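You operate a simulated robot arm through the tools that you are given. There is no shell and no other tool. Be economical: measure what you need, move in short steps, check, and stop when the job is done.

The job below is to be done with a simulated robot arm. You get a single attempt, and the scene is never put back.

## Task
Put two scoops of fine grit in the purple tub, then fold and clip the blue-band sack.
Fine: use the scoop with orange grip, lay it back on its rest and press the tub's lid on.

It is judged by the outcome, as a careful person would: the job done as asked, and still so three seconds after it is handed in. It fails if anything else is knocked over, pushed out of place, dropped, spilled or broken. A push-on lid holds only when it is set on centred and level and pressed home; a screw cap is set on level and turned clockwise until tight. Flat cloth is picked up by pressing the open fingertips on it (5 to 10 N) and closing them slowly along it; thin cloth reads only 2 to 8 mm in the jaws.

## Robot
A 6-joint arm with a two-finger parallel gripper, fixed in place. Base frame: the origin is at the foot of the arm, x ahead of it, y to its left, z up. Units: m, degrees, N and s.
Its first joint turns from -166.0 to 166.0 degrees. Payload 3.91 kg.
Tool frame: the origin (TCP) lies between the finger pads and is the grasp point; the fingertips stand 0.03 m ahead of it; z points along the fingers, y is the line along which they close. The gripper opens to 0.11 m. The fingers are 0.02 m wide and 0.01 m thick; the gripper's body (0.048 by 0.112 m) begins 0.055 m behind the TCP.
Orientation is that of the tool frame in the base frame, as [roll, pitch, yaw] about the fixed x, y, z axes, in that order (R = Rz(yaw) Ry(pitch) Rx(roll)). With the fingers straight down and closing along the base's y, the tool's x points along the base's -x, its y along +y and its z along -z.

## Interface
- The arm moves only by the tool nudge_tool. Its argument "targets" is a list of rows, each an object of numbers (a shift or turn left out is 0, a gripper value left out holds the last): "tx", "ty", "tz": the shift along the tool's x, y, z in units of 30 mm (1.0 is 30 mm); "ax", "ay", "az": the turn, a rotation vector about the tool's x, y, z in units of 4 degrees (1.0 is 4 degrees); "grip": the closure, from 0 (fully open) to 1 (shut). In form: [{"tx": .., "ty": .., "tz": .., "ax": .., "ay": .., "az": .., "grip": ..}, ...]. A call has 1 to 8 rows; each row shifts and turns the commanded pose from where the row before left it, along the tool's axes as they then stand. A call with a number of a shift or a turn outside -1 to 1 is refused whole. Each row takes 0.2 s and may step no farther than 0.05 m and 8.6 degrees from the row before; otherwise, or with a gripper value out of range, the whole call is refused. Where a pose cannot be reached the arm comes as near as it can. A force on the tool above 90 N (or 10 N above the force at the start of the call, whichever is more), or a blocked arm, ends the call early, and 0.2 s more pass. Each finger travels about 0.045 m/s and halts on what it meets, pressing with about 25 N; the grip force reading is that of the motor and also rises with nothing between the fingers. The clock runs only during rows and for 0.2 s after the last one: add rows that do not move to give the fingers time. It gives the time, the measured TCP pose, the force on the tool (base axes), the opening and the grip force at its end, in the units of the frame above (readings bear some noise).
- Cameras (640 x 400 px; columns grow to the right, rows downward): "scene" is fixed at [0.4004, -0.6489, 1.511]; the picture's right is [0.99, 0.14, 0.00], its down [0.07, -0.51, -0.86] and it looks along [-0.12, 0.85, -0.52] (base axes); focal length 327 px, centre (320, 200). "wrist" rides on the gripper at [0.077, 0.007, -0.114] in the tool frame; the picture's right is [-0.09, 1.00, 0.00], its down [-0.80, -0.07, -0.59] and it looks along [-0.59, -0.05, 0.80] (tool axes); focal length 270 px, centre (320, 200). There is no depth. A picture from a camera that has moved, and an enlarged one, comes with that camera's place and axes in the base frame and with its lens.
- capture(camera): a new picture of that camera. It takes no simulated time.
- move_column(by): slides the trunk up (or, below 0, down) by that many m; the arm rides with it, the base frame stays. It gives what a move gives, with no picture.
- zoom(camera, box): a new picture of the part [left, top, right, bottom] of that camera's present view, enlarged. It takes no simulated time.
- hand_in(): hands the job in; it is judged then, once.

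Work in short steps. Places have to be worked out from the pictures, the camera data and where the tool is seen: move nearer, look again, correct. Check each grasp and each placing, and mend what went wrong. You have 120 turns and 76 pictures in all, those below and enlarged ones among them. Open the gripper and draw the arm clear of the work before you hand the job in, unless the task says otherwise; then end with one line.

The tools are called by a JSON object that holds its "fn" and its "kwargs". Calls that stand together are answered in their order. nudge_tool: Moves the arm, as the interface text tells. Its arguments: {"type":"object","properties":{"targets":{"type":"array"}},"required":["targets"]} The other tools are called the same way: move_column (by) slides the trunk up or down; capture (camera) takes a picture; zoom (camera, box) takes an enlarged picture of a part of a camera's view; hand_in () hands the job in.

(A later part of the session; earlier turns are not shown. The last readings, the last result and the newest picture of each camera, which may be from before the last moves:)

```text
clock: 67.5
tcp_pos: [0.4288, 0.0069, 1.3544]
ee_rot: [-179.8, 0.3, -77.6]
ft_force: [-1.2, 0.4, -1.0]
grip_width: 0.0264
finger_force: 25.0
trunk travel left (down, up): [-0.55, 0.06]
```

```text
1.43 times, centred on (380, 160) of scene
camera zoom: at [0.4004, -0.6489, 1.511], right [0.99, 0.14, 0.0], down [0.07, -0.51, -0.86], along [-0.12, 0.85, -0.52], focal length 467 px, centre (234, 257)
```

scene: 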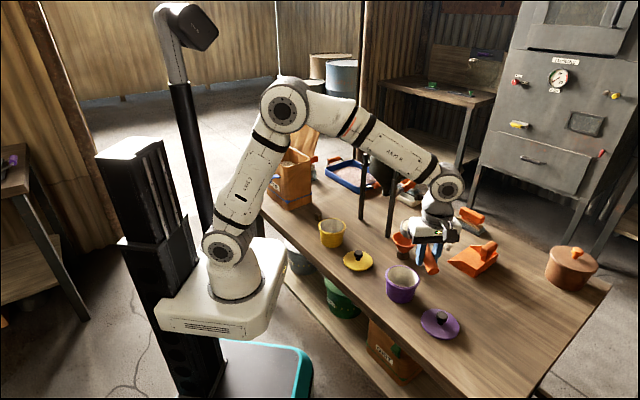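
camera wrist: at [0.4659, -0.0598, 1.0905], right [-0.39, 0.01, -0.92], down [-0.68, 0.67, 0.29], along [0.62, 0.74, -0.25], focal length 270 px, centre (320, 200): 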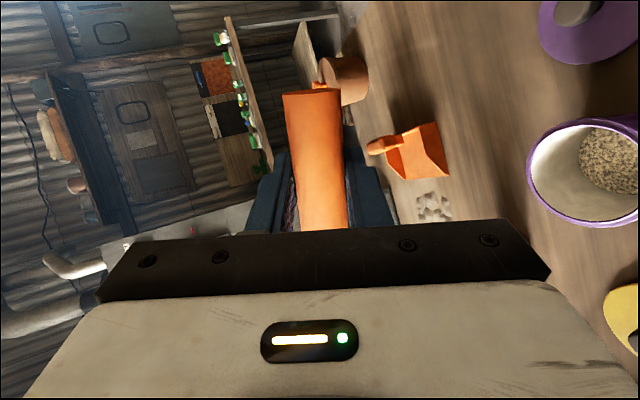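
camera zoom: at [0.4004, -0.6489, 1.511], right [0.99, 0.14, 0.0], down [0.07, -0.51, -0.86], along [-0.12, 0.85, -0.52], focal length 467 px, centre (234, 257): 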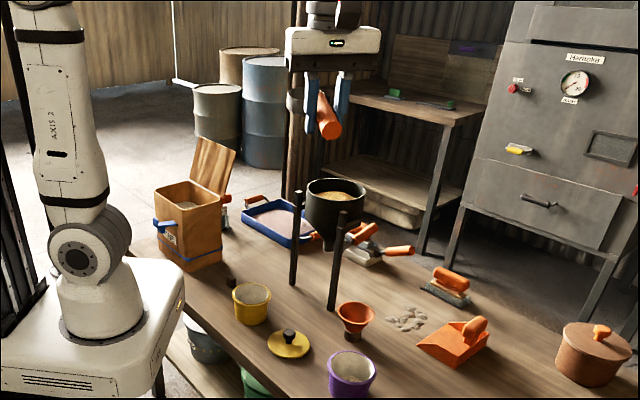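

Next, swing back to yaw −45 and travel to the sack.

{"fn": "nudge_tool", "kwargs": {"targets": [{"az": -1, "tz": 0.5}, {"az": -1, "tz": 0.5}, {"az": -1, "tz": 0.5}, {"az": -1, "tz": 0.5}, {"az": -1, "tz": 0.5}, {"az": -1, "tz": 0.5}, {"az": -1, "tz": 0.5}, {"az": -1.0, "tz": 0.5}]}}

{"fn": "nudge_tool", "kwargs": {"targets": [{"tx": -0.924, "ty": -0.264, "tz": 0.2}, {"tx": -0.924, "ty": -0.264, "tz": 0.2}, {"tx": -0.924, "ty": -0.264, "tz": 0.2}, {"tx": -0.924, "ty": -0.264, "tz": 0.2}, {"tx": -0.924, "ty": -0.264, "tz": 0.2}, {"tx": -0.924, "ty": -0.264, "tz": 0.2}, {"tx": -0.924, "ty": -0.264, "tz": 0.2}, {"tx": -0.924, "ty": -0.264, "tz": 0.2}]}}

{"fn": "nudge_tool", "kwargs": {"targets": [{"tx": -0.924, "ty": -0.264, "tz": 0.2}, {"tx": -0.924, "ty": -0.264, "tz": 0.2}, {"tx": -0.924, "ty": -0.264, "tz": 0.2}, {"tx": -0.924, "ty": -0.264, "tz": 0.2}, {"tx": -0.924, "ty": -0.264, "tz": 0.2}, {"tx": -0.924, "ty": -0.264, "tz": 0.2}, {"tx": -0.924, "ty": -0.264, "tz": 0.2}, {"tx": -0.924, "ty": -0.264, "tz": 0.2}]}}

```text
clock: 69.3
tcp_pos: [0.4276, 0.0102, 1.2329]
ee_rot: [-179.6, 0.1, -45.5]
ft_force: [0.5, 0.2, -1.2]
grip_width: 0.0262
finger_force: 24.4
trunk travel left (down, up): [-0.55, 0.06]
```

```text
clock: 71.1
tcp_pos: [0.3174, 0.2118, 1.1823]
ee_rot: [-179.8, 0.0, -45.6]
ft_force: [0.3, 0.6, -1.2]
grip_width: 0.0262
finger_force: 24.4
trunk travel left (down, up): [-0.55, 0.06]
```

```text
clock: 72.9
tcp_pos: [0.2088, 0.4152, 1.1368]
ee_rot: [-179.7, -0.1, -45.6]
ft_force: [-0.2, 0.1, -1.1]
grip_width: 0.0263
finger_force: 24.9
trunk travel left (down, up): [-0.55, 0.06]
```

{"fn": "nudge_tool", "kwargs": {"targets": [{"tx": -0.922, "ty": -0.227, "tz": 0.15}, {"tx": -0.922, "ty": -0.227, "tz": 0.15}, {"tx": -0.922, "ty": -0.227, "tz": 0.15}, {"tx": -0.922, "ty": -0.227, "tz": 0.15}, {"tx": -0.922, "ty": -0.227, "tz": 0.15}, {"tx": -0.922, "ty": -0.227, "tz": 0.15}, {"tx": -0.922, "ty": -0.227, "tz": 0.15}, {"tx": -0.922, "ty": -0.227, "tz": 0.15}]}}

{"fn": "zoom", "kwargs": {"camera": "scene", "box": [240, 90, 340, 190]}}

```text
clock: 74.7
tcp_pos: [0.0925, 0.6137, 1.1021]
ee_rot: [-179.7, -0.1, -45.5]
ft_force: [0.3, 0.4, -1.0]
grip_width: 0.0263
finger_force: 25.6
trunk travel left (down, up): [-0.55, 0.06]
```

```text
4.00 times, centred on (290, 140) of scene
camera zoom: at [0.4004, -0.6489, 1.511], right [0.99, 0.14, 0.0], down [0.07, -0.51, -0.86], along [-0.12, 0.85, -0.52], focal length 1308 px, centre (440, 440)
```

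zoom: 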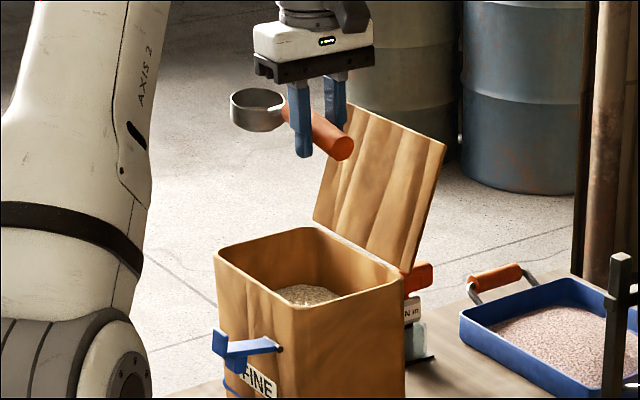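

Bowl is empty. I repeat the same scoop: tilt 40°, lower a few mm deeper than before.

{"fn": "nudge_tool", "kwargs": {"targets": [{"ay": 1}, {"ay": 1}, {"ay": 1}, {"ay": 1}, {"ay": 1}, {"ay": 1}, {"ay": 1}, {"ay": 1}]}}

{"fn": "nudge_tool", "kwargs": {"targets": [{"ay": 1}, {"ay": 1}, {"tz": 0.74, "tx": -0.62}, {"tz": 0.74, "tx": -0.62}, {"tz": 0.74, "tx": -0.62}, {"tz": 0.74, "tx": -0.62}, {"tz": 0.5, "tx": -0.42}]}}

{"fn": "capture", "kwargs": {"camera": "wrist"}}

```text
clock: 76.5
tcp_pos: [0.0935, 0.6098, 1.1026]
ee_rot: [-179.6, -31.9, -45.8]
ft_force: [-0.7, 0.8, -0.7]
grip_width: 0.0263
finger_force: 25.4
trunk travel left (down, up): [-0.55, 0.06]
```

```text
clock: 78.1
tcp_pos: [0.0967, 0.6118, 0.9674]
ee_rot: [-179.6, -39.9, -45.9]
ft_force: [0.0, -0.8, -0.8]
grip_width: 0.0265
finger_force: 25.0
trunk travel left (down, up): [-0.55, 0.06]
```

```text
38 pictures are left
camera wrist: at [0.0803, 0.6187, 1.1058], right [-0.76, -0.65, -0.06], down [-0.65, 0.76, -0.06], along [0.08, 0.0, -1.0], focal length 270 px, centre (320, 200)
```

wrist: 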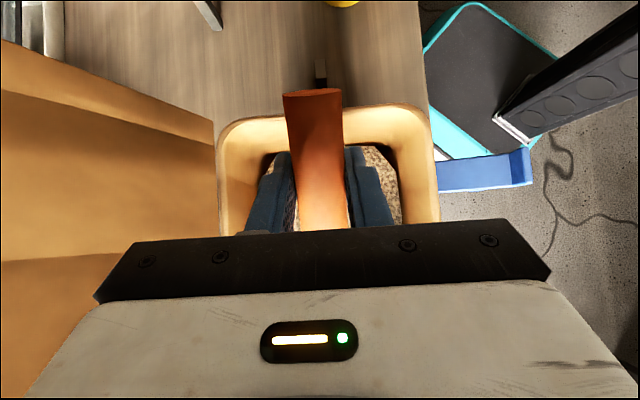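

Well centred. Lower the last 40 mm, then rotate up toward level.

{"fn": "nudge_tool", "kwargs": {"targets": [{"tz": 0.52, "tx": -0.44}, {"tz": 0.53, "tx": -0.44}, {"ay": -1, "tx": 0.155, "tz": -0.07}, {"ay": -1, "tx": 0.155, "tz": -0.07}, {"ay": -1, "tx": 0.155, "tz": -0.07}, {"ay": -1, "tx": 0.155, "tz": -0.07}, {"ay": -1, "tx": 0.155, "tz": -0.07}, {"ay": -1, "tx": 0.155, "tz": -0.07}]}}

{"fn": "nudge_tool", "kwargs": {"targets": [{"tx": 0.09, "tz": -0.32}, {"tx": 0.1375, "tz": -0.48}, {"tx": 0.1375, "tz": -0.48}, {"ay": -1, "tx": 0.12, "tz": -0.48}, {"ay": -1, "tx": 0.09, "tz": -0.48}, {"ay": -1, "tx": 0.05, "tz": -0.5}, {"ay": -1, "tz": -0.5}, {}]}}

{"fn": "zoom", "kwargs": {"camera": "scene", "box": [240, 90, 340, 190]}}

```text
clock: 79.9
tcp_pos: [0.1062, 0.5972, 0.952]
ee_rot: [-179.6, -16.0, -45.6]
ft_force: [0.5, -0.5, -1.5]
grip_width: 0.0263
finger_force: 25.7
trunk travel left (down, up): [-0.55, 0.06]
```

```text
clock: 81.7
tcp_pos: [0.1046, 0.5991, 1.0528]
ee_rot: [-179.7, 0.0, -45.5]
ft_force: [0.2, -1.2, -3.0]
grip_width: 0.0263
finger_force: 24.8
trunk travel left (down, up): [-0.55, 0.06]
```

```text
4.00 times, centred on (290, 140) of scene
camera zoom: at [0.4004, -0.6489, 1.511], right [0.99, 0.14, 0.0], down [0.07, -0.51, -0.86], along [-0.12, 0.85, -0.52], focal length 1308 px, centre (440, 440)
```

zoom: 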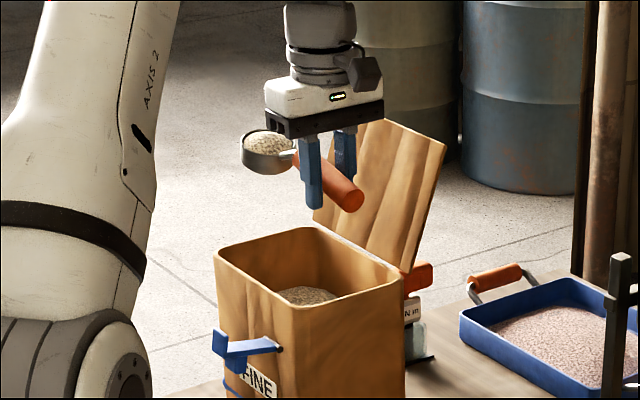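

Second full scoop. I carry it along the same path, rising as I go so the trunk can be lowered further for the pour.

{"fn": "nudge_tool", "kwargs": {"targets": [{"tx": 0.3, "ty": 0.04, "tz": -0.2}, {"tx": 0.6, "ty": 0.09, "tz": -0.4}, {"tx": 0.8, "ty": 0.12, "tz": -0.4}, {"tx": 0.8, "ty": 0.12, "tz": -0.4}, {"tx": 0.8, "ty": 0.12, "tz": -0.4}, {"tx": 0.8, "ty": 0.12, "tz": -0.4}, {"tx": 0.8, "ty": 0.12, "tz": -0.4}, {"tx": 0.6, "ty": 0.09, "tz": -0.4}]}}

{"fn": "nudge_tool", "kwargs": {"targets": [{"tx": 0.6, "ty": 0.09, "tz": -0.4}, {"tx": 0.8, "ty": 0.12, "tz": -0.5}, {"tx": 0.9, "ty": 0.14, "tz": -0.5}, {"tx": 0.9, "ty": 0.14, "tz": -0.5}, {"tx": 0.9, "ty": 0.14, "tz": -0.5}, {"tx": 0.9, "ty": 0.14, "tz": -0.5}, {"tx": 0.9, "ty": 0.14, "tz": -0.5}, {"tx": 0.7, "ty": 0.11, "tz": -0.4}]}}

{"fn": "nudge_tool", "kwargs": {"targets": [{"tx": 0.6, "ty": 0.09, "az": 0.5, "tz": -0.3}, {"tx": 0.8, "ty": 0.12, "az": 1, "tz": -0.4}, {"tx": 0.8, "ty": 0.12, "az": 1, "tz": -0.4}, {"tx": 0.8, "ty": 0.12, "az": 1, "tz": -0.4}, {"tx": 0.8, "ty": 0.12, "az": 1, "tz": -0.3}, {"tx": 0.8, "az": 1, "tz": -0.2}, {"tx": 0.8, "az": 1}, {"tx": 0.5, "az": 0.5}]}}

{"fn": "move_column", "kwargs": {"by": -0.36}}

```text
clock: 83.5
tcp_pos: [0.2027, 0.4615, 1.1416]
ee_rot: [-179.6, 0.1, -45.5]
ft_force: [0.4, 0.2, -2.1]
grip_width: 0.0262
finger_force: 25.0
trunk travel left (down, up): [-0.55, 0.06]
```

```text
clock: 85.3
tcp_pos: [0.3186, 0.3014, 1.2556]
ee_rot: [-179.7, 0.2, -45.4]
ft_force: [-0.9, -0.7, -1.9]
grip_width: 0.0262
finger_force: 24.6
trunk travel left (down, up): [-0.55, 0.06]
```

```text
clock: 87.1
tcp_pos: [0.3992, 0.1417, 1.3143]
ee_rot: [-179.7, 0.2, -73.6]
ft_force: [-0.1, 0.6, -1.0]
grip_width: 0.0263
finger_force: 25.2
trunk travel left (down, up): [-0.55, 0.06]
```

```text
clock: 90.6
tcp_pos: [0.3985, 0.1405, 0.9533]
ee_rot: [-179.8, 0.1, -73.6]
ft_force: [0.1, 0.3, -2.9]
grip_width: 0.0264
finger_force: 25.0
trunk travel left (down, up): [-0.19, 0.42]
```

Now to the pour position over the tub.

{"fn": "nudge_tool", "kwargs": {"targets": [{"az": 0.5}, {"az": 0.5}, {"tx": 0.5, "ty": -0.36}, {"tx": 0.7, "ty": -0.5}, {"tx": 0.8, "ty": -0.57}, {"tx": 0.8, "ty": -0.57}, {"tx": 0.8, "ty": -0.57}, {"tx": 0.7, "ty": -0.5}]}}

{"fn": "nudge_tool", "kwargs": {"targets": [{"tx": 0.7, "ty": -0.5}, {"tx": 0.5, "ty": -0.36, "tz": 0.4}, {"tx": 0.3, "ty": -0.22, "tz": 0.5}, {"tz": 0.6}, {"tz": 0.5}, {}]}}

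```text
clock: 92.4
tcp_pos: [0.5152, 0.0355, 0.9541]
ee_rot: [-179.7, 0.2, -77.5]
ft_force: [0.0, 0.3, -1.5]
grip_width: 0.0261
finger_force: 25.2
trunk travel left (down, up): [-0.19, 0.42]
```

```text
clock: 93.8
tcp_pos: [0.5584, -0.0016, 0.8946]
ee_rot: [-179.8, 0.2, -77.5]
ft_force: [-0.4, -0.7, -1.7]
grip_width: 0.0264
finger_force: 25.4
trunk travel left (down, up): [-0.19, 0.42]
```

{"fn": "nudge_tool", "kwargs": {"targets": [{"ax": 1}, {"ax": 1}, {"ax": 1}, {"ax": 1}, {"ax": 1}, {"ax": 1}, {"ax": 1}, {"ax": 1}]}}

{"fn": "nudge_tool", "kwargs": {"targets": [{"ax": 1}, {"ax": 1}, {"ax": 1}, {"ax": 1}]}}

{"fn": "nudge_tool", "kwargs": {"targets": [{"ax": 1}, {"ax": 1}]}}

```text
clock: 95.6
tcp_pos: [0.5568, -0.0013, 0.895]
ee_rot: [-147.7, 0.3, -77.5]
ft_force: [0.4, -0.4, -1.5]
grip_width: 0.0264
finger_force: 24.8
trunk travel left (down, up): [-0.19, 0.42]
```

```text
clock: 96.6
tcp_pos: [0.5583, -0.0009, 0.8928]
ee_rot: [-131.7, 0.3, -77.7]
ft_force: [-0.5, -0.9, -1.5]
grip_width: 0.0263
finger_force: 24.8
trunk travel left (down, up): [-0.19, 0.42]
```

```text
clock: 97.2
tcp_pos: [0.5585, -0.0031, 0.8955]
ee_rot: [-124.1, 0.2, -77.7]
ft_force: [-0.2, 1.0, -1.7]
grip_width: 0.0268
finger_force: 25.3
trunk travel left (down, up): [-0.19, 0.42]
```

Good to 56° with no drift. Continue in small steps.

{"fn": "nudge_tool", "kwargs": {"targets": [{"ax": 1}, {"ax": 1}, {"ax": 1}]}}

{"fn": "zoom", "kwargs": {"camera": "scene", "box": [370, 215, 470, 315]}}

```text
clock: 98.0
tcp_pos: [0.5578, 0.0135, 0.9583]
ee_rot: [-116.8, 0.3, -77.8]
ft_force: [-0.2, -0.2, -1.8]
grip_width: 0.0263
finger_force: 24.2
out of reach, approached as far as the arm can: row 1, 2, 3
trunk travel left (down, up): [-0.19, 0.42]
```

```text
4.00 times, centred on (420, 265) of scene
camera zoom: at [0.4004, -0.6489, 1.511], right [0.99, 0.14, 0.0], down [0.07, -0.51, -0.86], along [-0.12, 0.85, -0.52], focal length 1308 px, centre (-80, -60)
```

zoom: 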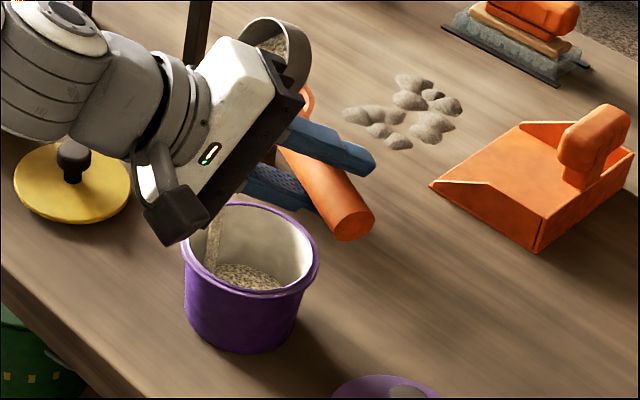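

A stream is falling inside the tub but near its inner-left wall. I shift the scoop 15 mm outward, and 10 mm back along the handle, then let it run.

{"fn": "nudge_tool", "kwargs": {"targets": [{"tz": 0.42, "ty": -0.25, "tx": 0.3}, {}]}}

{"fn": "zoom", "kwargs": {"camera": "scene", "box": [370, 215, 470, 315]}}

```text
clock: 98.6
tcp_pos: [0.5758, 0.0089, 0.9573]
ee_rot: [-116.9, 0.3, -77.9]
ft_force: [-0.6, -0.6, -0.9]
grip_width: 0.0263
finger_force: 24.8
trunk travel left (down, up): [-0.19, 0.42]
```

```text
4.00 times, centred on (420, 265) of scene
camera zoom: at [0.4004, -0.6489, 1.511], right [0.99, 0.14, 0.0], down [0.07, -0.51, -0.86], along [-0.12, 0.85, -0.52], focal length 1308 px, centre (-80, -60)
```

zoom: 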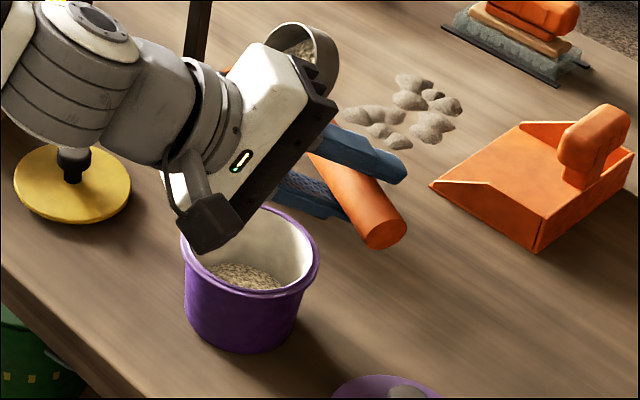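

Some grit still in the bowl. Two more roll steps while correcting along the handle.

{"fn": "nudge_tool", "kwargs": {"targets": [{"ax": 1, "tx": 0.2}, {"ax": 1, "tx": 0.2}, {}]}}

{"fn": "zoom", "kwargs": {"camera": "scene", "box": [370, 215, 470, 315]}}

```text
clock: 99.4
tcp_pos: [0.5733, 0.0112, 1.0196]
ee_rot: [-110.2, 0.6, -78.0]
ft_force: [0.0, 0.8, -1.2]
grip_width: 0.0262
finger_force: 24.8
out of reach, approached as far as the arm can: row 1, 2
trunk travel left (down, up): [-0.19, 0.42]
```

```text
4.00 times, centred on (420, 265) of scene
camera zoom: at [0.4004, -0.6489, 1.511], right [0.99, 0.14, 0.0], down [0.07, -0.51, -0.86], along [-0.12, 0.85, -0.52], focal length 1308 px, centre (-80, -60)
```

zoom: 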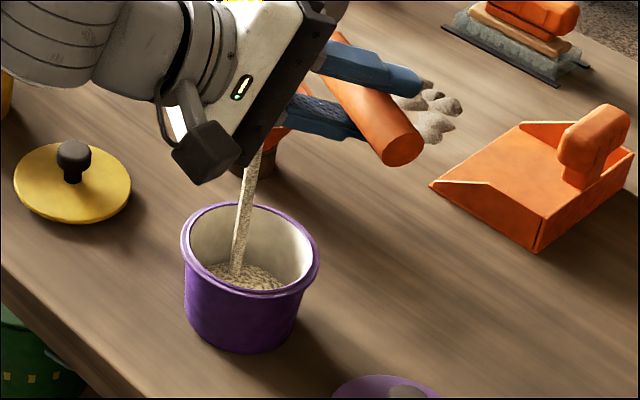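

Streaming cleanly to the tub's centre. I hold here and then roll slightly more to empty it.

{"fn": "nudge_tool", "kwargs": {"targets": [{}, {}, {}, {"ax": 1, "tx": 0.1}, {}, {}]}}

{"fn": "zoom", "kwargs": {"camera": "scene", "box": [370, 195, 470, 315]}}

```text
clock: 100.8
tcp_pos: [0.5706, 0.0169, 1.0557]
ee_rot: [-106.2, 0.5, -78.2]
ft_force: [-0.5, -0.2, -0.6]
grip_width: 0.0263
finger_force: 24.6
out of reach, approached as far as the arm can: row 4
trunk travel left (down, up): [-0.19, 0.42]
```

```text
3.33 times, centred on (420, 255) of scene
camera zoom: at [0.4004, -0.6489, 1.511], right [0.99, 0.14, 0.0], down [0.07, -0.51, -0.86], along [-0.12, 0.85, -0.52], focal length 1090 px, centre (-13, 17)
```

zoom: 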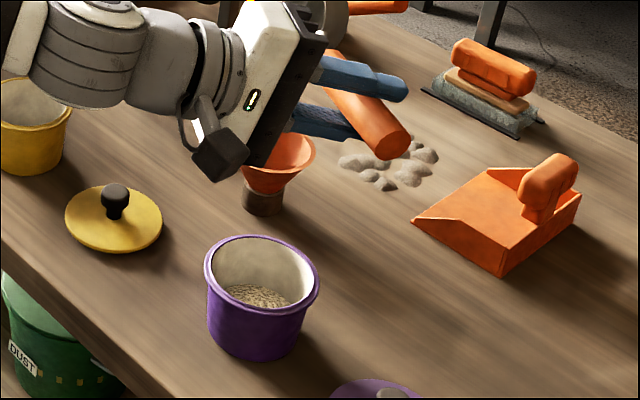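

Stream has stopped and no spill on the bench. Roll back to level.

{"fn": "nudge_tool", "kwargs": {"targets": [{"ax": -1}, {"ax": -1}, {"ax": -1}, {"ax": -1}, {"ax": -1}, {"ax": -1}, {"ax": -1}, {"ax": -1}]}}

{"fn": "nudge_tool", "kwargs": {"targets": [{"ax": -1}, {"ax": -1}, {"ax": -1}, {"ax": -1}, {"ax": -1}, {"ax": -1}, {"ax": -1}, {"ax": -1}]}}

{"fn": "nudge_tool", "kwargs": {"targets": [{"ax": -1}, {"ax": -1}, {"ax": -0.3}, {"ty": 0.9}, {"ty": 0.9}, {"ty": 0.9}, {"ty": 0.9}, {}]}}

{"fn": "move_column", "kwargs": {"by": 0.36}}

```text
clock: 102.6
tcp_pos: [0.5691, 0.016, 1.0547]
ee_rot: [-137.0, 0.3, -77.9]
ft_force: [0.8, -0.2, -0.5]
grip_width: 0.0263
finger_force: 25.3
trunk travel left (down, up): [-0.19, 0.42]
```

```text
clock: 104.4
tcp_pos: [0.5691, 0.0165, 1.054]
ee_rot: [-168.9, 0.3, -77.8]
ft_force: [-0.9, 0.3, -1.5]
grip_width: 0.0262
finger_force: 25.0
trunk travel left (down, up): [-0.19, 0.42]
```

```text
clock: 106.2
tcp_pos: [0.4634, -0.0041, 1.0503]
ee_rot: [-178.2, 0.3, -77.9]
ft_force: [-0.3, -0.2, -0.7]
grip_width: 0.0262
finger_force: 25.6
trunk travel left (down, up): [-0.19, 0.42]
```

```text
clock: 109.7
tcp_pos: [0.4642, -0.0043, 1.4093]
ee_rot: [-178.1, 0.3, -77.8]
ft_force: [0.3, -0.2, 0.3]
grip_width: 0.0261
finger_force: 25.4
trunk travel left (down, up): [-0.55, 0.06]
```

Now rotate to the scoop rest orientation (yaw −135) while descending partway, at a safe height.

{"fn": "nudge_tool", "kwargs": {"targets": [{"az": 1, "ax": -0.48, "tz": 0.4}, {"az": 1, "tz": 0.5}, {"az": 1, "tz": 0.5}, {"az": 1, "tz": 0.5}, {"az": 1, "tz": 0.5}, {"az": 1, "tz": 0.5}, {"az": 1, "tz": 0.5}, {"az": 1, "tz": 0.5}]}}

{"fn": "nudge_tool", "kwargs": {"targets": [{"az": 1, "tz": 0.5}, {"az": 1, "tz": 0.5}, {"az": 1, "tz": 0.5}, {"az": 1, "tz": 0.5}, {"az": 1, "tz": 0.5}, {"az": 1, "tz": 0.5}, {"az": 0.35}, {}]}}

{"fn": "nudge_tool", "kwargs": {"targets": [{"ty": 0.945, "tx": -0.23, "tz": 0.3}, {"ty": 0.945, "tx": -0.23, "tz": 0.3}, {"ty": 0.945, "tx": -0.23, "tz": 0.3}, {"ty": 0.945, "tx": -0.23, "tz": 0.3}, {"ty": 0.945, "tx": -0.23, "tz": 0.3}, {"ty": 0.945, "tx": -0.23, "tz": 0.3}, {"ty": 0.945, "tx": -0.23, "tz": 0.3}, {"ty": 0.945, "tx": -0.23, "tz": 0.3}]}}

```text
clock: 111.5
tcp_pos: [0.4629, -0.0025, 1.2927]
ee_rot: [179.8, 0.3, -109.8]
ft_force: [0.4, -0.2, -0.7]
grip_width: 0.0262
finger_force: 25.7
trunk travel left (down, up): [-0.55, 0.06]
```

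```text
clock: 113.3
tcp_pos: [0.4627, -0.003, 1.203]
ee_rot: [179.6, 0.1, -135.3]
ft_force: [0.2, 0.2, -0.8]
grip_width: 0.026
finger_force: 25.0
trunk travel left (down, up): [-0.55, 0.06]
```

```text
clock: 115.1
tcp_pos: [0.3394, 0.1976, 1.1307]
ee_rot: [179.7, 0.2, -135.2]
ft_force: [-0.1, -0.2, -0.6]
grip_width: 0.0264
finger_force: 24.6
trunk travel left (down, up): [-0.55, 0.06]
```

{"fn": "nudge_tool", "kwargs": {"targets": [{"ty": 0.95, "tx": -0.234, "tz": 0.4}, {"ty": 0.95, "tx": -0.234, "tz": 0.4}, {"ty": 0.95, "tx": -0.234, "tz": 0.4}, {"ty": 0.95, "tx": -0.234, "tz": 0.4}, {"ty": 0.95, "tx": -0.234, "tz": 0.4}, {"ty": 0.95, "tx": -0.234, "tz": 0.4}, {"ty": 0.95, "tx": -0.234, "tz": 0.4}, {"ty": 0.95, "tx": -0.234, "tz": 0.4}]}}

{"fn": "nudge_tool", "kwargs": {"targets": [{"ty": 0.88, "tx": -0.234, "tz": 0.5}, {"ty": 0.87, "tx": -0.234, "tz": 0.5}, {"tz": 0.5}, {}]}}

{"fn": "zoom", "kwargs": {"camera": "scene", "box": [250, 120, 410, 240]}}

```text
clock: 116.9
tcp_pos: [0.2224, 0.4039, 1.0385]
ee_rot: [179.7, 0.1, -135.3]
ft_force: [-0.4, -0.2, -0.7]
grip_width: 0.0262
finger_force: 25.0
trunk travel left (down, up): [-0.55, 0.06]
```

```text
clock: 117.9
tcp_pos: [0.1952, 0.4485, 0.9955]
ee_rot: [179.7, 0.2, -135.2]
ft_force: [0.4, -0.1, -1.1]
grip_width: 0.0264
finger_force: 24.6
trunk travel left (down, up): [-0.55, 0.06]
```

```text
3.33 times, centred on (330, 180) of scene
camera zoom: at [0.4004, -0.6489, 1.511], right [0.99, 0.14, 0.0], down [0.07, -0.51, -0.86], along [-0.12, 0.85, -0.52], focal length 1090 px, centre (287, 267)
```

zoom: 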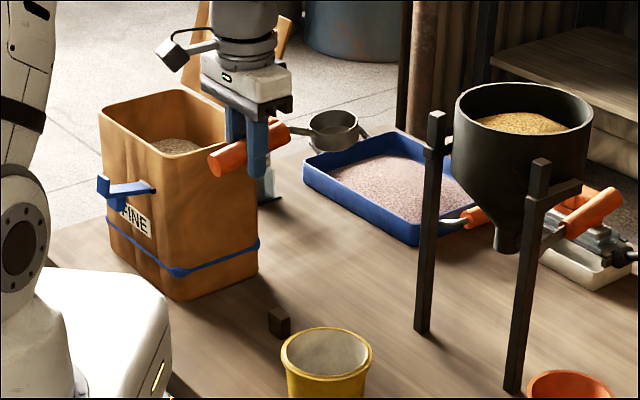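

Bowl empty and pose matches the pick-up line. I lower the scoop back onto its rest.

{"fn": "nudge_tool", "kwargs": {"targets": [{"tz": 1, "tx": 0.05}, {"tz": 1}, {"tz": 1}, {"tz": 1}, {"tz": 1}, {"tz": 1}, {"tz": 0.6}, {"tz": 0.4}]}}

{"fn": "nudge_tool", "kwargs": {"targets": [{"tz": 0.2}, {"tz": 0.2}, {}]}}

{"fn": "zoom", "kwargs": {"camera": "scene", "box": [260, 160, 388, 240]}}

```text
clock: 119.7
tcp_pos: [0.1929, 0.4479, 0.7843]
ee_rot: [179.7, 0.3, -135.3]
ft_force: [0.4, -0.2, -0.3]
grip_width: 0.0262
finger_force: 24.6
trunk travel left (down, up): [-0.55, 0.06]
```

```text
clock: 120.5
tcp_pos: [0.1938, 0.4491, 0.7697]
ee_rot: [179.6, 0.3, -135.2]
ft_force: [0.0, 0.4, -1.7]
grip_width: 0.0263
finger_force: 25.2
trunk travel left (down, up): [-0.55, 0.06]
```

```text
5.00 times, centred on (324, 200) of scene
camera zoom: at [0.4004, -0.6489, 1.511], right [0.99, 0.14, 0.0], down [0.07, -0.51, -0.86], along [-0.12, 0.85, -0.52], focal length 1634 px, centre (300, 200)
```

zoom: 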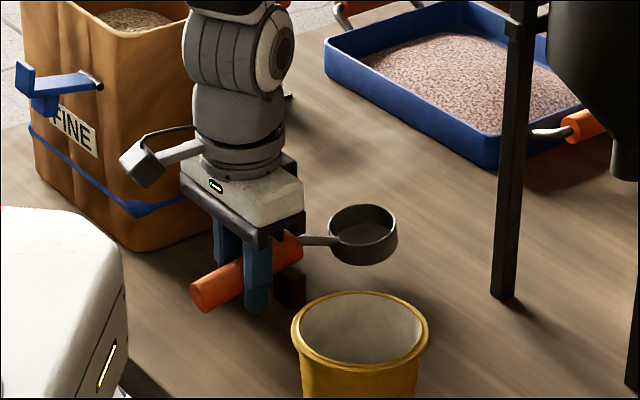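

Compared with the original picture the bowl sits ~18 mm higher: it rotated ~8° nose-up in the grip during digging. I tilt the tool nose-down to bring the bowl back to the bench before releasing.

{"fn": "nudge_tool", "kwargs": {"targets": [{"ay": 0.7}, {"ay": 0.7}, {"ay": 0.4}, {}]}}

{"fn": "zoom", "kwargs": {"camera": "scene", "box": [260, 160, 388, 240]}}

```text
clock: 121.5
tcp_pos: [0.1947, 0.447, 0.7705]
ee_rot: [179.7, -7.0, -135.1]
ft_force: [-0.2, -0.3, -1.4]
grip_width: 0.0263
finger_force: 25.4
trunk travel left (down, up): [-0.55, 0.06]
```

```text
5.00 times, centred on (324, 200) of scene
camera zoom: at [0.4004, -0.6489, 1.511], right [0.99, 0.14, 0.0], down [0.07, -0.51, -0.86], along [-0.12, 0.85, -0.52], focal length 1634 px, centre (300, 200)
```

zoom: 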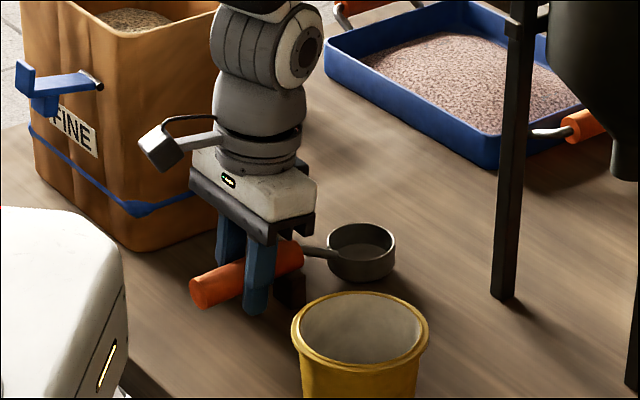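

The bowl is back where it was originally. A hair more tilt, then open the fingers partway.

{"fn": "nudge_tool", "kwargs": {"targets": [{"ay": 0.3}, {}, {"grip": 0.7}, {"grip": 0.6}, {"grip": 0.4}, {"grip": 0.4}, {"grip": 0.3}, {}]}}

{"fn": "zoom", "kwargs": {"camera": "scene", "box": [260, 160, 388, 240]}}

```text
clock: 123.3
tcp_pos: [0.1934, 0.4465, 0.7701]
ee_rot: [179.8, -8.2, -135.2]
ft_force: [-0.3, -0.6, -0.5]
grip_width: 0.0769
finger_force: 0.0
trunk travel left (down, up): [-0.55, 0.06]
```

```text
5.00 times, centred on (324, 200) of scene
camera zoom: at [0.4004, -0.6489, 1.511], right [0.99, 0.14, 0.0], down [0.07, -0.51, -0.86], along [-0.12, 0.85, -0.52], focal length 1634 px, centre (300, 200)
```

zoom: 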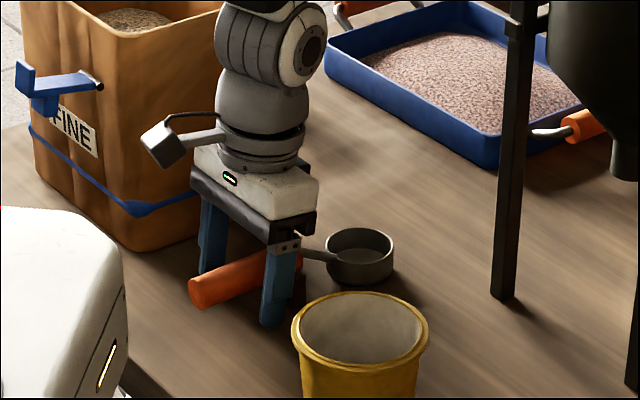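

Scoop lies on its rest as before. I back straight up, un-tilt, and open fully on the way.

{"fn": "nudge_tool", "kwargs": {"targets": [{"tz": -0.9, "tx": 0.13}, {"tz": -0.9, "tx": 0.13}, {"tz": -0.9, "tx": 0.13, "grip": 0}, {"tz": -1, "ay": -1}, {"tz": -1, "ay": -1.0}, {"tz": -1, "ay": -0.05}, {"tz": -1}, {"tz": -1}]}}

{"fn": "nudge_tool", "kwargs": {"targets": [{"tz": -1, "az": -1}, {"tz": -1, "az": -1}, {"tz": -1, "az": -1}, {"tz": -1, "az": -1}, {"tz": -1, "az": -1}, {"az": -1}, {"az": -1}, {"az": -1}]}}

{"fn": "capture", "kwargs": {"camera": "wrist"}}

```text
clock: 125.1
tcp_pos: [0.1984, 0.4494, 1.0031]
ee_rot: [179.7, 0.1, -135.2]
ft_force: [0.0, 0.3, 0.0]
grip_width: 0.1103
finger_force: 0.1
trunk travel left (down, up): [-0.55, 0.06]
```

```text
clock: 126.9
tcp_pos: [0.1986, 0.4507, 1.1518]
ee_rot: [179.8, 0.3, -103.2]
ft_force: [-0.1, 0.0, 0.2]
grip_width: 0.11
finger_force: 0.2
trunk travel left (down, up): [-0.55, 0.06]
```

```text
28 pictures are left
camera wrist: at [0.1748, 0.3773, 1.2671], right [-0.95, 0.31, 0.0], down [0.25, 0.76, 0.6], along [0.18, 0.57, -0.8], focal length 270 px, centre (320, 200)
```

wrist: 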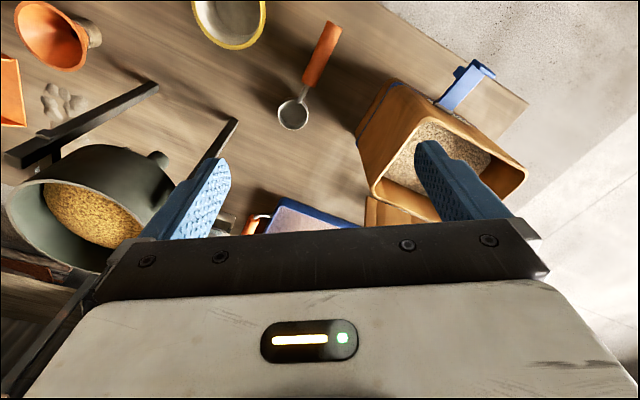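

The sack and flap are in view; I rotate to yaw −45 so the fingers can straddle the flap (closing direction across the hinge).

{"fn": "nudge_tool", "kwargs": {"targets": [{"az": -1}, {"az": -1}, {"az": -1}, {"az": -1}, {"az": -1}, {"az": -1}, {"az": -1}, {"az": -1}]}}

{"fn": "nudge_tool", "kwargs": {"targets": [{"az": -1}, {"az": -1}, {"az": -1}, {"az": -1}, {"az": -1}, {"az": -1}, {"az": -0.5}]}}

{"fn": "capture", "kwargs": {"camera": "wrist"}}

```text
clock: 128.7
tcp_pos: [0.1998, 0.451, 1.1514]
ee_rot: [179.9, 0.3, -71.2]
ft_force: [-0.8, -0.1, 0.0]
grip_width: 0.11
finger_force: 0.0
trunk travel left (down, up): [-0.55, 0.06]
```

```text
clock: 130.3
tcp_pos: [0.1991, 0.451, 1.1517]
ee_rot: [180.0, 0.3, -45.3]
ft_force: [0.4, 0.1, -0.2]
grip_width: 0.1101
finger_force: 0.0
trunk travel left (down, up): [-0.55, 0.06]
```

```text
27 pictures are left
camera wrist: at [0.2488, 0.3919, 1.2664], right [-0.77, -0.64, 0.0], down [-0.51, 0.62, 0.6], along [-0.38, 0.46, -0.8], focal length 270 px, centre (320, 200)
```

wrist: 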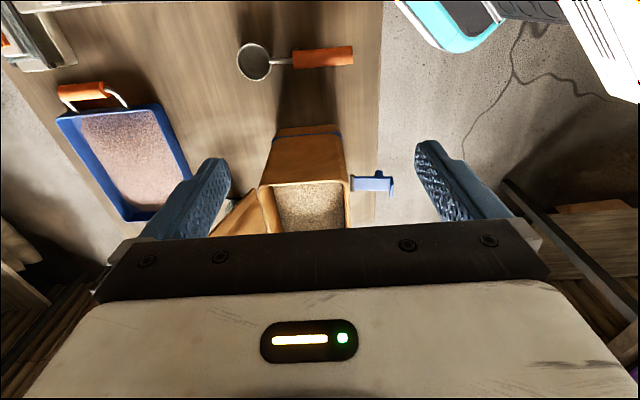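

Flap geometry agrees with the scene estimate (free corner near (0.22,0.665,1.067), leaning ~26° outward). I move over the flap's near end at a clear height.

{"fn": "nudge_tool", "kwargs": {"targets": [{"tx": -0.65, "ty": -0.633}, {"tx": -0.65, "ty": -0.633}, {"tx": -0.65, "ty": -0.633}, {"tx": -0.65, "ty": -0.633}, {"tx": -0.65, "ty": -0.633}, {"tx": -0.65, "ty": -0.633}, {"tx": -0.65, "ty": -0.633}, {"tx": -0.65, "ty": -0.633}]}}

{"fn": "zoom", "kwargs": {"camera": "scene", "box": [250, 90, 350, 190]}}

{"fn": "capture", "kwargs": {"camera": "wrist"}}

```text
clock: 132.1
tcp_pos: [0.1978, 0.6689, 1.1518]
ee_rot: [-180.0, 0.4, -45.2]
ft_force: [0.8, -0.4, -1.1]
grip_width: 0.1101
finger_force: 0.1
trunk travel left (down, up): [-0.55, 0.06]
```

```text
4.00 times, centred on (300, 140) of scene
camera zoom: at [0.4004, -0.6489, 1.511], right [0.99, 0.14, 0.0], down [0.07, -0.51, -0.86], along [-0.12, 0.85, -0.52], focal length 1308 px, centre (400, 440)
```

zoom: 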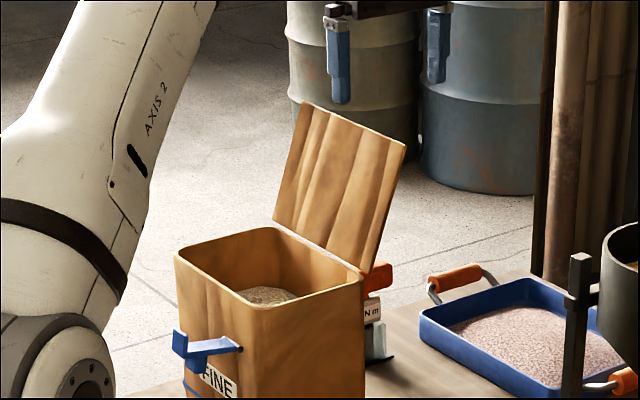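

```text
25 pictures are left
camera wrist: at [0.2472, 0.6104, 1.2665], right [-0.77, -0.64, 0.0], down [-0.51, 0.62, 0.6], along [-0.38, 0.46, -0.8], focal length 270 px, centre (320, 200)
```

wrist: 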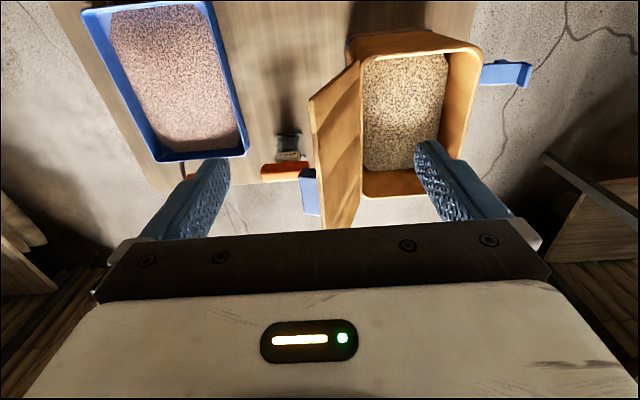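

The flap lies between the open fingers. I lower so the outer finger is behind the flap, then push inward toward vertical.

{"fn": "nudge_tool", "kwargs": {"targets": [{"tz": 0.8}, {"tz": 0.9}, {"tz": 0.9}, {"tz": 0.8}, {}]}}

{"fn": "nudge_tool", "kwargs": {"targets": [{"ty": 0.7}, {"ty": 0.7}, {"ty": 0.6}, {"ty": 0.6}, {"ty": 0.6}, {"ty": 0.6}]}}

{"fn": "zoom", "kwargs": {"camera": "scene", "box": [250, 90, 350, 190]}}

```text
clock: 133.3
tcp_pos: [0.1986, 0.6656, 1.0488]
ee_rot: [-180.0, 0.2, -45.1]
ft_force: [0.1, -0.2, 0.5]
grip_width: 0.1099
finger_force: 0.1
trunk travel left (down, up): [-0.55, 0.06]
```

```text
clock: 134.7
tcp_pos: [0.1159, 0.5889, 1.0523]
ee_rot: [-180.0, 0.3, -45.2]
ft_force: [-0.1, 0.8, 0.5]
grip_width: 0.1099
finger_force: 0.2
trunk travel left (down, up): [-0.55, 0.06]
```

```text
4.00 times, centred on (300, 140) of scene
camera zoom: at [0.4004, -0.6489, 1.511], right [0.99, 0.14, 0.0], down [0.07, -0.51, -0.86], along [-0.12, 0.85, -0.52], focal length 1308 px, centre (400, 440)
```

zoom: 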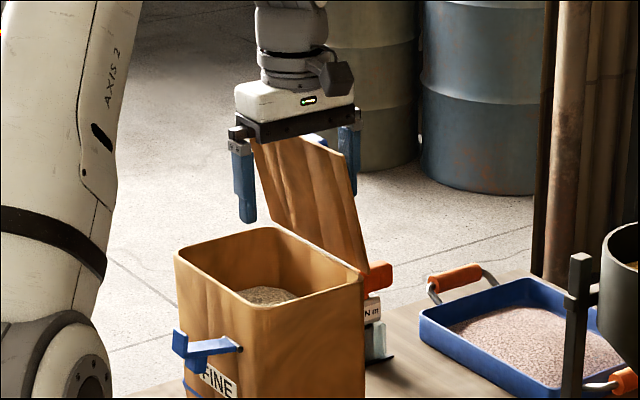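

Working – the flap is about vertical. Continue inward, then lowering as it comes over.

{"fn": "nudge_tool", "kwargs": {"targets": [{"ty": 0.6}, {"ty": 0.6}, {"ty": 0.6}, {"ty": 0.6, "tz": 0.3}, {"ty": 0.5, "tz": 0.5}, {}]}}

{"fn": "zoom", "kwargs": {"camera": "scene", "box": [250, 90, 350, 190]}}

```text
clock: 136.1
tcp_pos: [0.0549, 0.5279, 1.0272]
ee_rot: [180.0, 0.2, -45.1]
ft_force: [-0.2, -0.6, 0.6]
grip_width: 0.1102
finger_force: 0.1
trunk travel left (down, up): [-0.55, 0.06]
```

```text
4.00 times, centred on (300, 140) of scene
camera zoom: at [0.4004, -0.6489, 1.511], right [0.99, 0.14, 0.0], down [0.07, -0.51, -0.86], along [-0.12, 0.85, -0.52], focal length 1308 px, centre (400, 440)
```

zoom: 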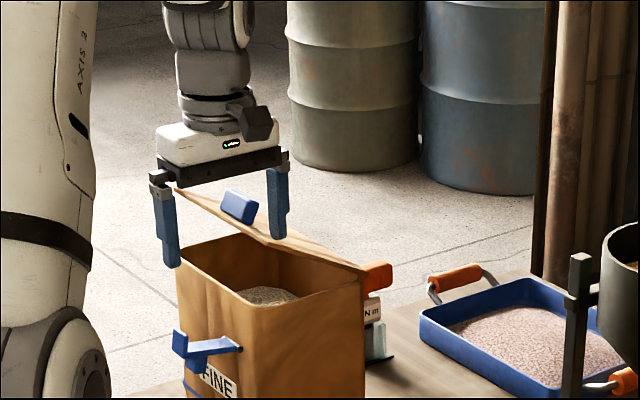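

The flap is now ~30° above closed, resting at the finger. I push it down with the fingertip.

{"fn": "nudge_tool", "kwargs": {"targets": [{"tz": 0.4}, {"tz": 0.4}, {"tz": 0.4}, {"tz": 0.3}, {}]}}

{"fn": "zoom", "kwargs": {"camera": "scene", "box": [250, 110, 350, 210]}}

```text
clock: 137.3
tcp_pos: [0.0535, 0.5274, 0.9818]
ee_rot: [180.0, 0.3, -45.3]
ft_force: [-0.3, 0.3, -0.3]
grip_width: 0.1102
finger_force: 0.0
trunk travel left (down, up): [-0.55, 0.06]
```

```text
4.00 times, centred on (300, 160) of scene
camera zoom: at [0.4004, -0.6489, 1.511], right [0.99, 0.14, 0.0], down [0.07, -0.51, -0.86], along [-0.12, 0.85, -0.52], focal length 1308 px, centre (400, 360)
```

zoom: 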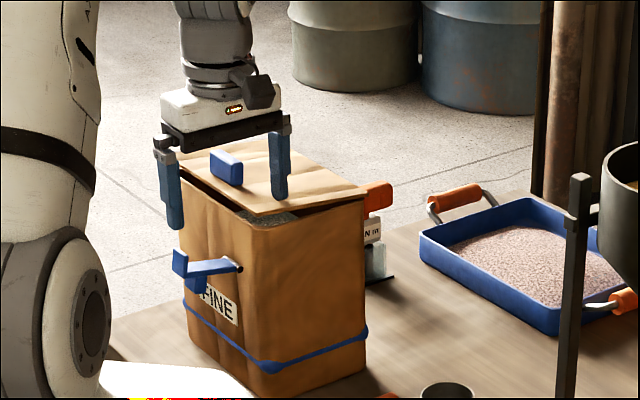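

Almost closed. Press a little further until contact force shows.

{"fn": "nudge_tool", "kwargs": {"targets": [{"tz": 0.15}, {"tz": 0.15}, {"tz": 0.12}, {}]}}

```text
clock: 138.3
tcp_pos: [0.0535, 0.5281, 0.9714]
ee_rot: [-179.8, 0.3, -45.2]
ft_force: [-3.0, 0.8, 13.1]
grip_width: 0.1096
finger_force: 0.1
trunk travel left (down, up): [-0.55, 0.06]
```

Flap seated (13 N at closed height). I lift off and look at the clip and flap block.

{"fn": "nudge_tool", "kwargs": {"targets": [{"tz": -0.5}, {"tz": -1}, {"tz": -1}, {"tz": -1}, {"tz": -1, "tx": 0.8}, {"tz": -0.5, "tx": 0.9}, {"tx": 0.9}, {}]}}

{"fn": "zoom", "kwargs": {"camera": "wrist", "box": [220, 20, 440, 240]}}

{"fn": "zoom", "kwargs": {"camera": "scene", "box": [255, 130, 335, 210]}}

```text
clock: 140.1
tcp_pos: [0.1123, 0.4708, 1.1179]
ee_rot: [-179.9, 0.3, -45.2]
ft_force: [-0.7, 0.3, -0.3]
grip_width: 0.1101
finger_force: 0.1
trunk travel left (down, up): [-0.55, 0.06]
```

```text
1.82 times, centred on (330, 130) of wrist
camera zoom: at [0.1615, 0.4127, 1.2319], right [-0.77, -0.64, 0.0], down [-0.51, 0.62, 0.6], along [-0.38, 0.46, -0.8], focal length 491 px, centre (302, 327)
```

zoom: 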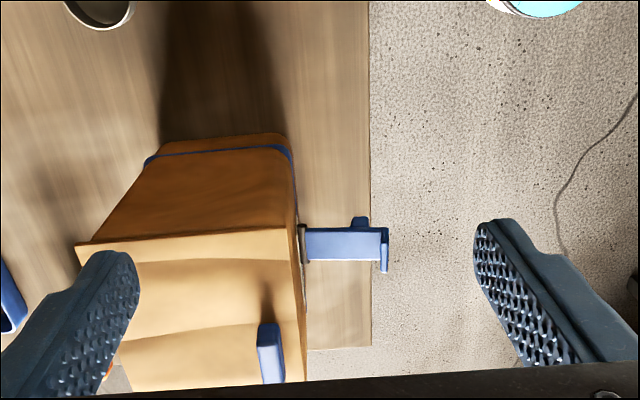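

```text
5.00 times, centred on (295, 170) of scene
camera zoom: at [0.4004, -0.6489, 1.511], right [0.99, 0.14, 0.0], down [0.07, -0.51, -0.86], along [-0.12, 0.85, -0.52], focal length 1634 px, centre (445, 350)
```

zoom: 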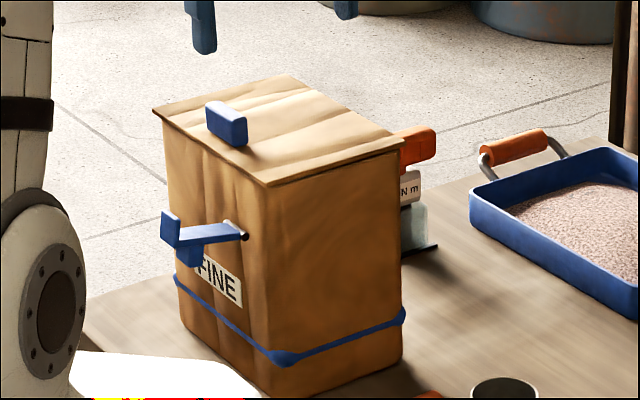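

The flap lies flat and closed. The clip lever pivots at about (0.05,0.55,0.88) on the −x−y face and sticks out to (0.005,0.507); I'll pinch its sides and swing it up over the flap edge. Turn to yaw −135 for that.

{"fn": "nudge_tool", "kwargs": {"targets": [{"az": 1}, {"az": 1}, {"az": 1}, {"az": 1}, {"az": 1}, {"az": 1}, {"az": 1}, {"az": 1}]}}

{"fn": "nudge_tool", "kwargs": {"targets": [{"az": 1}, {"az": 1}, {"az": 1}, {"az": 1}, {"az": 1}, {"az": 1}, {"az": 1}, {"az": 1}]}}

{"fn": "nudge_tool", "kwargs": {"targets": [{"az": 1}, {"az": 1}, {"az": 1}, {"az": 1}, {"az": 1}, {"az": 1}, {"az": 0.45}]}}

```text
clock: 141.9
tcp_pos: [0.1099, 0.4707, 1.1198]
ee_rot: [180.0, 0.3, -77.4]
ft_force: [-0.4, -0.2, -0.2]
grip_width: 0.11
finger_force: 0.1
trunk travel left (down, up): [-0.55, 0.06]
```

```text
clock: 143.7
tcp_pos: [0.11, 0.4723, 1.1202]
ee_rot: [179.8, 0.2, -109.3]
ft_force: [-0.3, 0.8, -0.4]
grip_width: 0.1099
finger_force: 0.0
trunk travel left (down, up): [-0.55, 0.06]
```

```text
clock: 145.3
tcp_pos: [0.1114, 0.4712, 1.1194]
ee_rot: [179.7, -0.1, -135.1]
ft_force: [-0.1, 0.2, -0.1]
grip_width: 0.1099
finger_force: 0.0
trunk travel left (down, up): [-0.55, 0.06]
```

{"fn": "nudge_tool", "kwargs": {"targets": [{"tx": 0.27, "ty": 0.82, "tz": 0.9}, {"tx": 0.27, "ty": 0.82, "tz": 0.9}, {"tx": 0.27, "ty": 0.82, "tz": 0.9}, {"tx": 0.28, "ty": 0.84, "tz": 0.7}, {}]}}

{"fn": "capture", "kwargs": {"camera": "wrist"}}

```text
clock: 146.5
tcp_pos: [0.0195, 0.523, 1.0192]
ee_rot: [179.7, -0.1, -135.1]
ft_force: [0.4, -1.0, -0.1]
grip_width: 0.1101
finger_force: 0.0
trunk travel left (down, up): [-0.55, 0.06]
```

```text
19 pictures are left
camera wrist: at [-0.0395, 0.4733, 1.1332], right [-0.64, 0.77, 0.01], down [0.62, 0.51, 0.59], along [0.45, 0.38, -0.8], focal length 270 px, centre (320, 200)
```

wrist: 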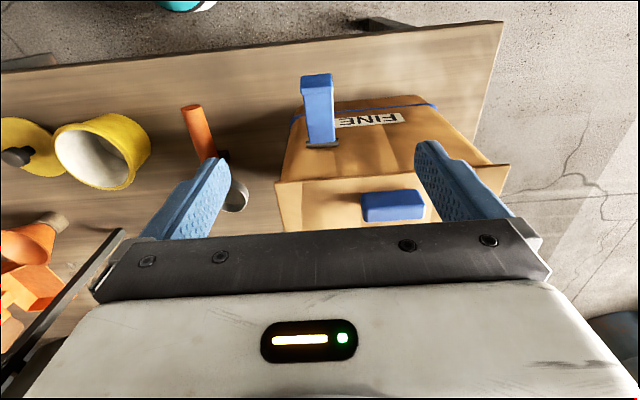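

The lever is squarely between the fingers. I descend to z≈0.905 with a small outward shift and close on its sides.

{"fn": "nudge_tool", "kwargs": {"targets": [{"tz": 0.9, "tx": 0.28}, {"tz": 0.9}, {"tz": 0.9}, {"tz": 0.7}, {"tz": 0.4}, {}]}}

{"fn": "nudge_tool", "kwargs": {"targets": [{"grip": 0.5}, {"grip": 0.6}, {"grip": 0.7}, {"grip": 0.8}, {"grip": 0.9}, {"grip": 0.9}, {"grip": 0.9}, {}]}}

{"fn": "zoom", "kwargs": {"camera": "scene", "box": [255, 130, 335, 210]}}

```text
clock: 147.9
tcp_pos: [0.0129, 0.5138, 0.9049]
ee_rot: [179.7, 0.0, -134.9]
ft_force: [-0.8, -0.1, 0.0]
grip_width: 0.1099
finger_force: 0.1
trunk travel left (down, up): [-0.55, 0.06]
```

```text
clock: 149.7
tcp_pos: [0.0121, 0.5128, 0.9049]
ee_rot: [179.7, 0.1, -134.9]
ft_force: [-3.4, 3.4, 2.2]
grip_width: 0.0259
finger_force: 25.0
trunk travel left (down, up): [-0.55, 0.06]
```

```text
5.00 times, centred on (295, 170) of scene
camera zoom: at [0.4004, -0.6489, 1.511], right [0.99, 0.14, 0.0], down [0.07, -0.51, -0.86], along [-0.12, 0.85, -0.52], focal length 1634 px, centre (445, 350)
```

zoom: 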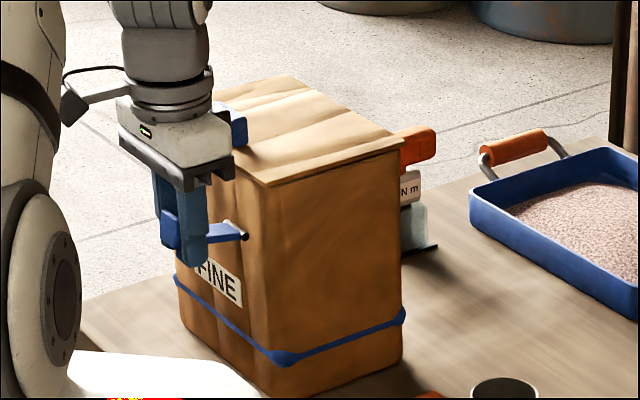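

Clip lever held (26 mm wide). I swing it up along an arc around its pivot.

{"fn": "nudge_tool", "kwargs": {"targets": [{"tx": -0.067, "tz": -0.34}, {"tx": -0.137, "tz": -0.32}, {"tx": -0.2, "tz": -0.287}, {"tx": -0.257, "tz": -0.237}, {"tx": -0.3, "tz": -0.18}, {}]}}

{"fn": "zoom", "kwargs": {"camera": "scene", "box": [255, 130, 335, 210]}}

```text
clock: 151.1
tcp_pos: [0.0318, 0.5329, 0.9451]
ee_rot: [179.8, 0.0, -135.0]
ft_force: [-1.6, -16.2, -1.6]
grip_width: 0.0261
finger_force: 24.7
trunk travel left (down, up): [-0.55, 0.06]
```

```text
5.00 times, centred on (295, 170) of scene
camera zoom: at [0.4004, -0.6489, 1.511], right [0.99, 0.14, 0.0], down [0.07, -0.51, -0.86], along [-0.12, 0.85, -0.52], focal length 1634 px, centre (445, 350)
```

zoom: 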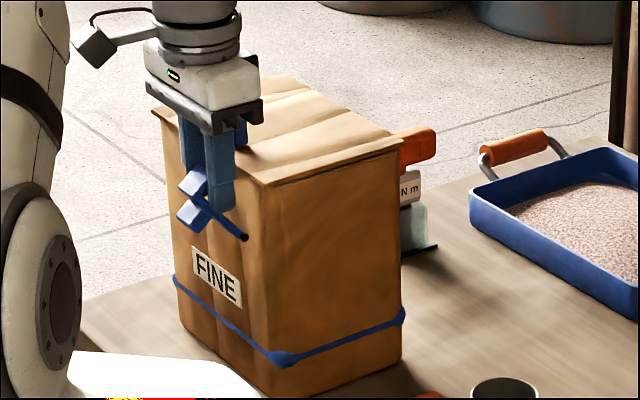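

Lever is up ~45–50° with some side load. I ease upward and slightly outward to relieve and raise it further.

{"fn": "nudge_tool", "kwargs": {"targets": [{"tz": -0.25, "tx": 0.08}, {"tz": -0.2}, {}]}}

{"fn": "zoom", "kwargs": {"camera": "scene", "box": [255, 130, 335, 210]}}

```text
clock: 151.9
tcp_pos: [0.0305, 0.5355, 0.9559]
ee_rot: [179.6, 0.1, -135.1]
ft_force: [4.0, 8.5, -20.5]
grip_width: 0.0257
finger_force: 25.4
trunk travel left (down, up): [-0.55, 0.06]
```

```text
5.00 times, centred on (295, 170) of scene
camera zoom: at [0.4004, -0.6489, 1.511], right [0.99, 0.14, 0.0], down [0.07, -0.51, -0.86], along [-0.12, 0.85, -0.52], focal length 1634 px, centre (445, 350)
```

zoom: 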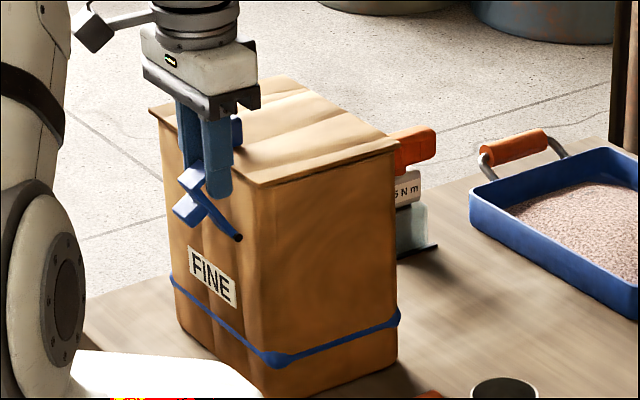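

The sack edge shifted ~4 mm: I was pulling along the lever (its radius is longer than my arc). I stop, lower to relieve the load, and read.

{"fn": "nudge_tool", "kwargs": {"targets": [{"tz": 0.2}, {"tz": 0.2}, {}]}}

```text
clock: 152.7
tcp_pos: [0.0277, 0.5313, 0.9462]
ee_rot: [179.7, 0.0, -135.0]
ft_force: [-13.5, 1.9, 11.3]
grip_width: 0.026
finger_force: 25.1
trunk travel left (down, up): [-0.55, 0.06]
```

{"fn": "nudge_tool", "kwargs": {"targets": [{"tz": -0.1}, {"grip": 0.75}, {"grip": 0.7}, {"grip": 0.6}, {"grip": 0.6}, {}]}}

{"fn": "zoom", "kwargs": {"camera": "scene", "box": [255, 130, 335, 210]}}

```text
clock: 154.1
tcp_pos: [0.0296, 0.5326, 0.9492]
ee_rot: [179.7, 0.0, -135.0]
ft_force: [0.1, -0.5, -0.3]
grip_width: 0.0441
finger_force: 0.2
trunk travel left (down, up): [-0.55, 0.06]
```

```text
5.00 times, centred on (295, 170) of scene
camera zoom: at [0.4004, -0.6489, 1.511], right [0.99, 0.14, 0.0], down [0.07, -0.51, -0.86], along [-0.12, 0.85, -0.52], focal length 1634 px, centre (445, 350)
```

zoom: 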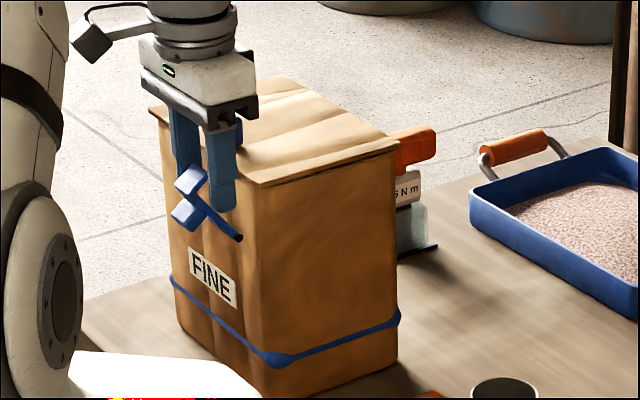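

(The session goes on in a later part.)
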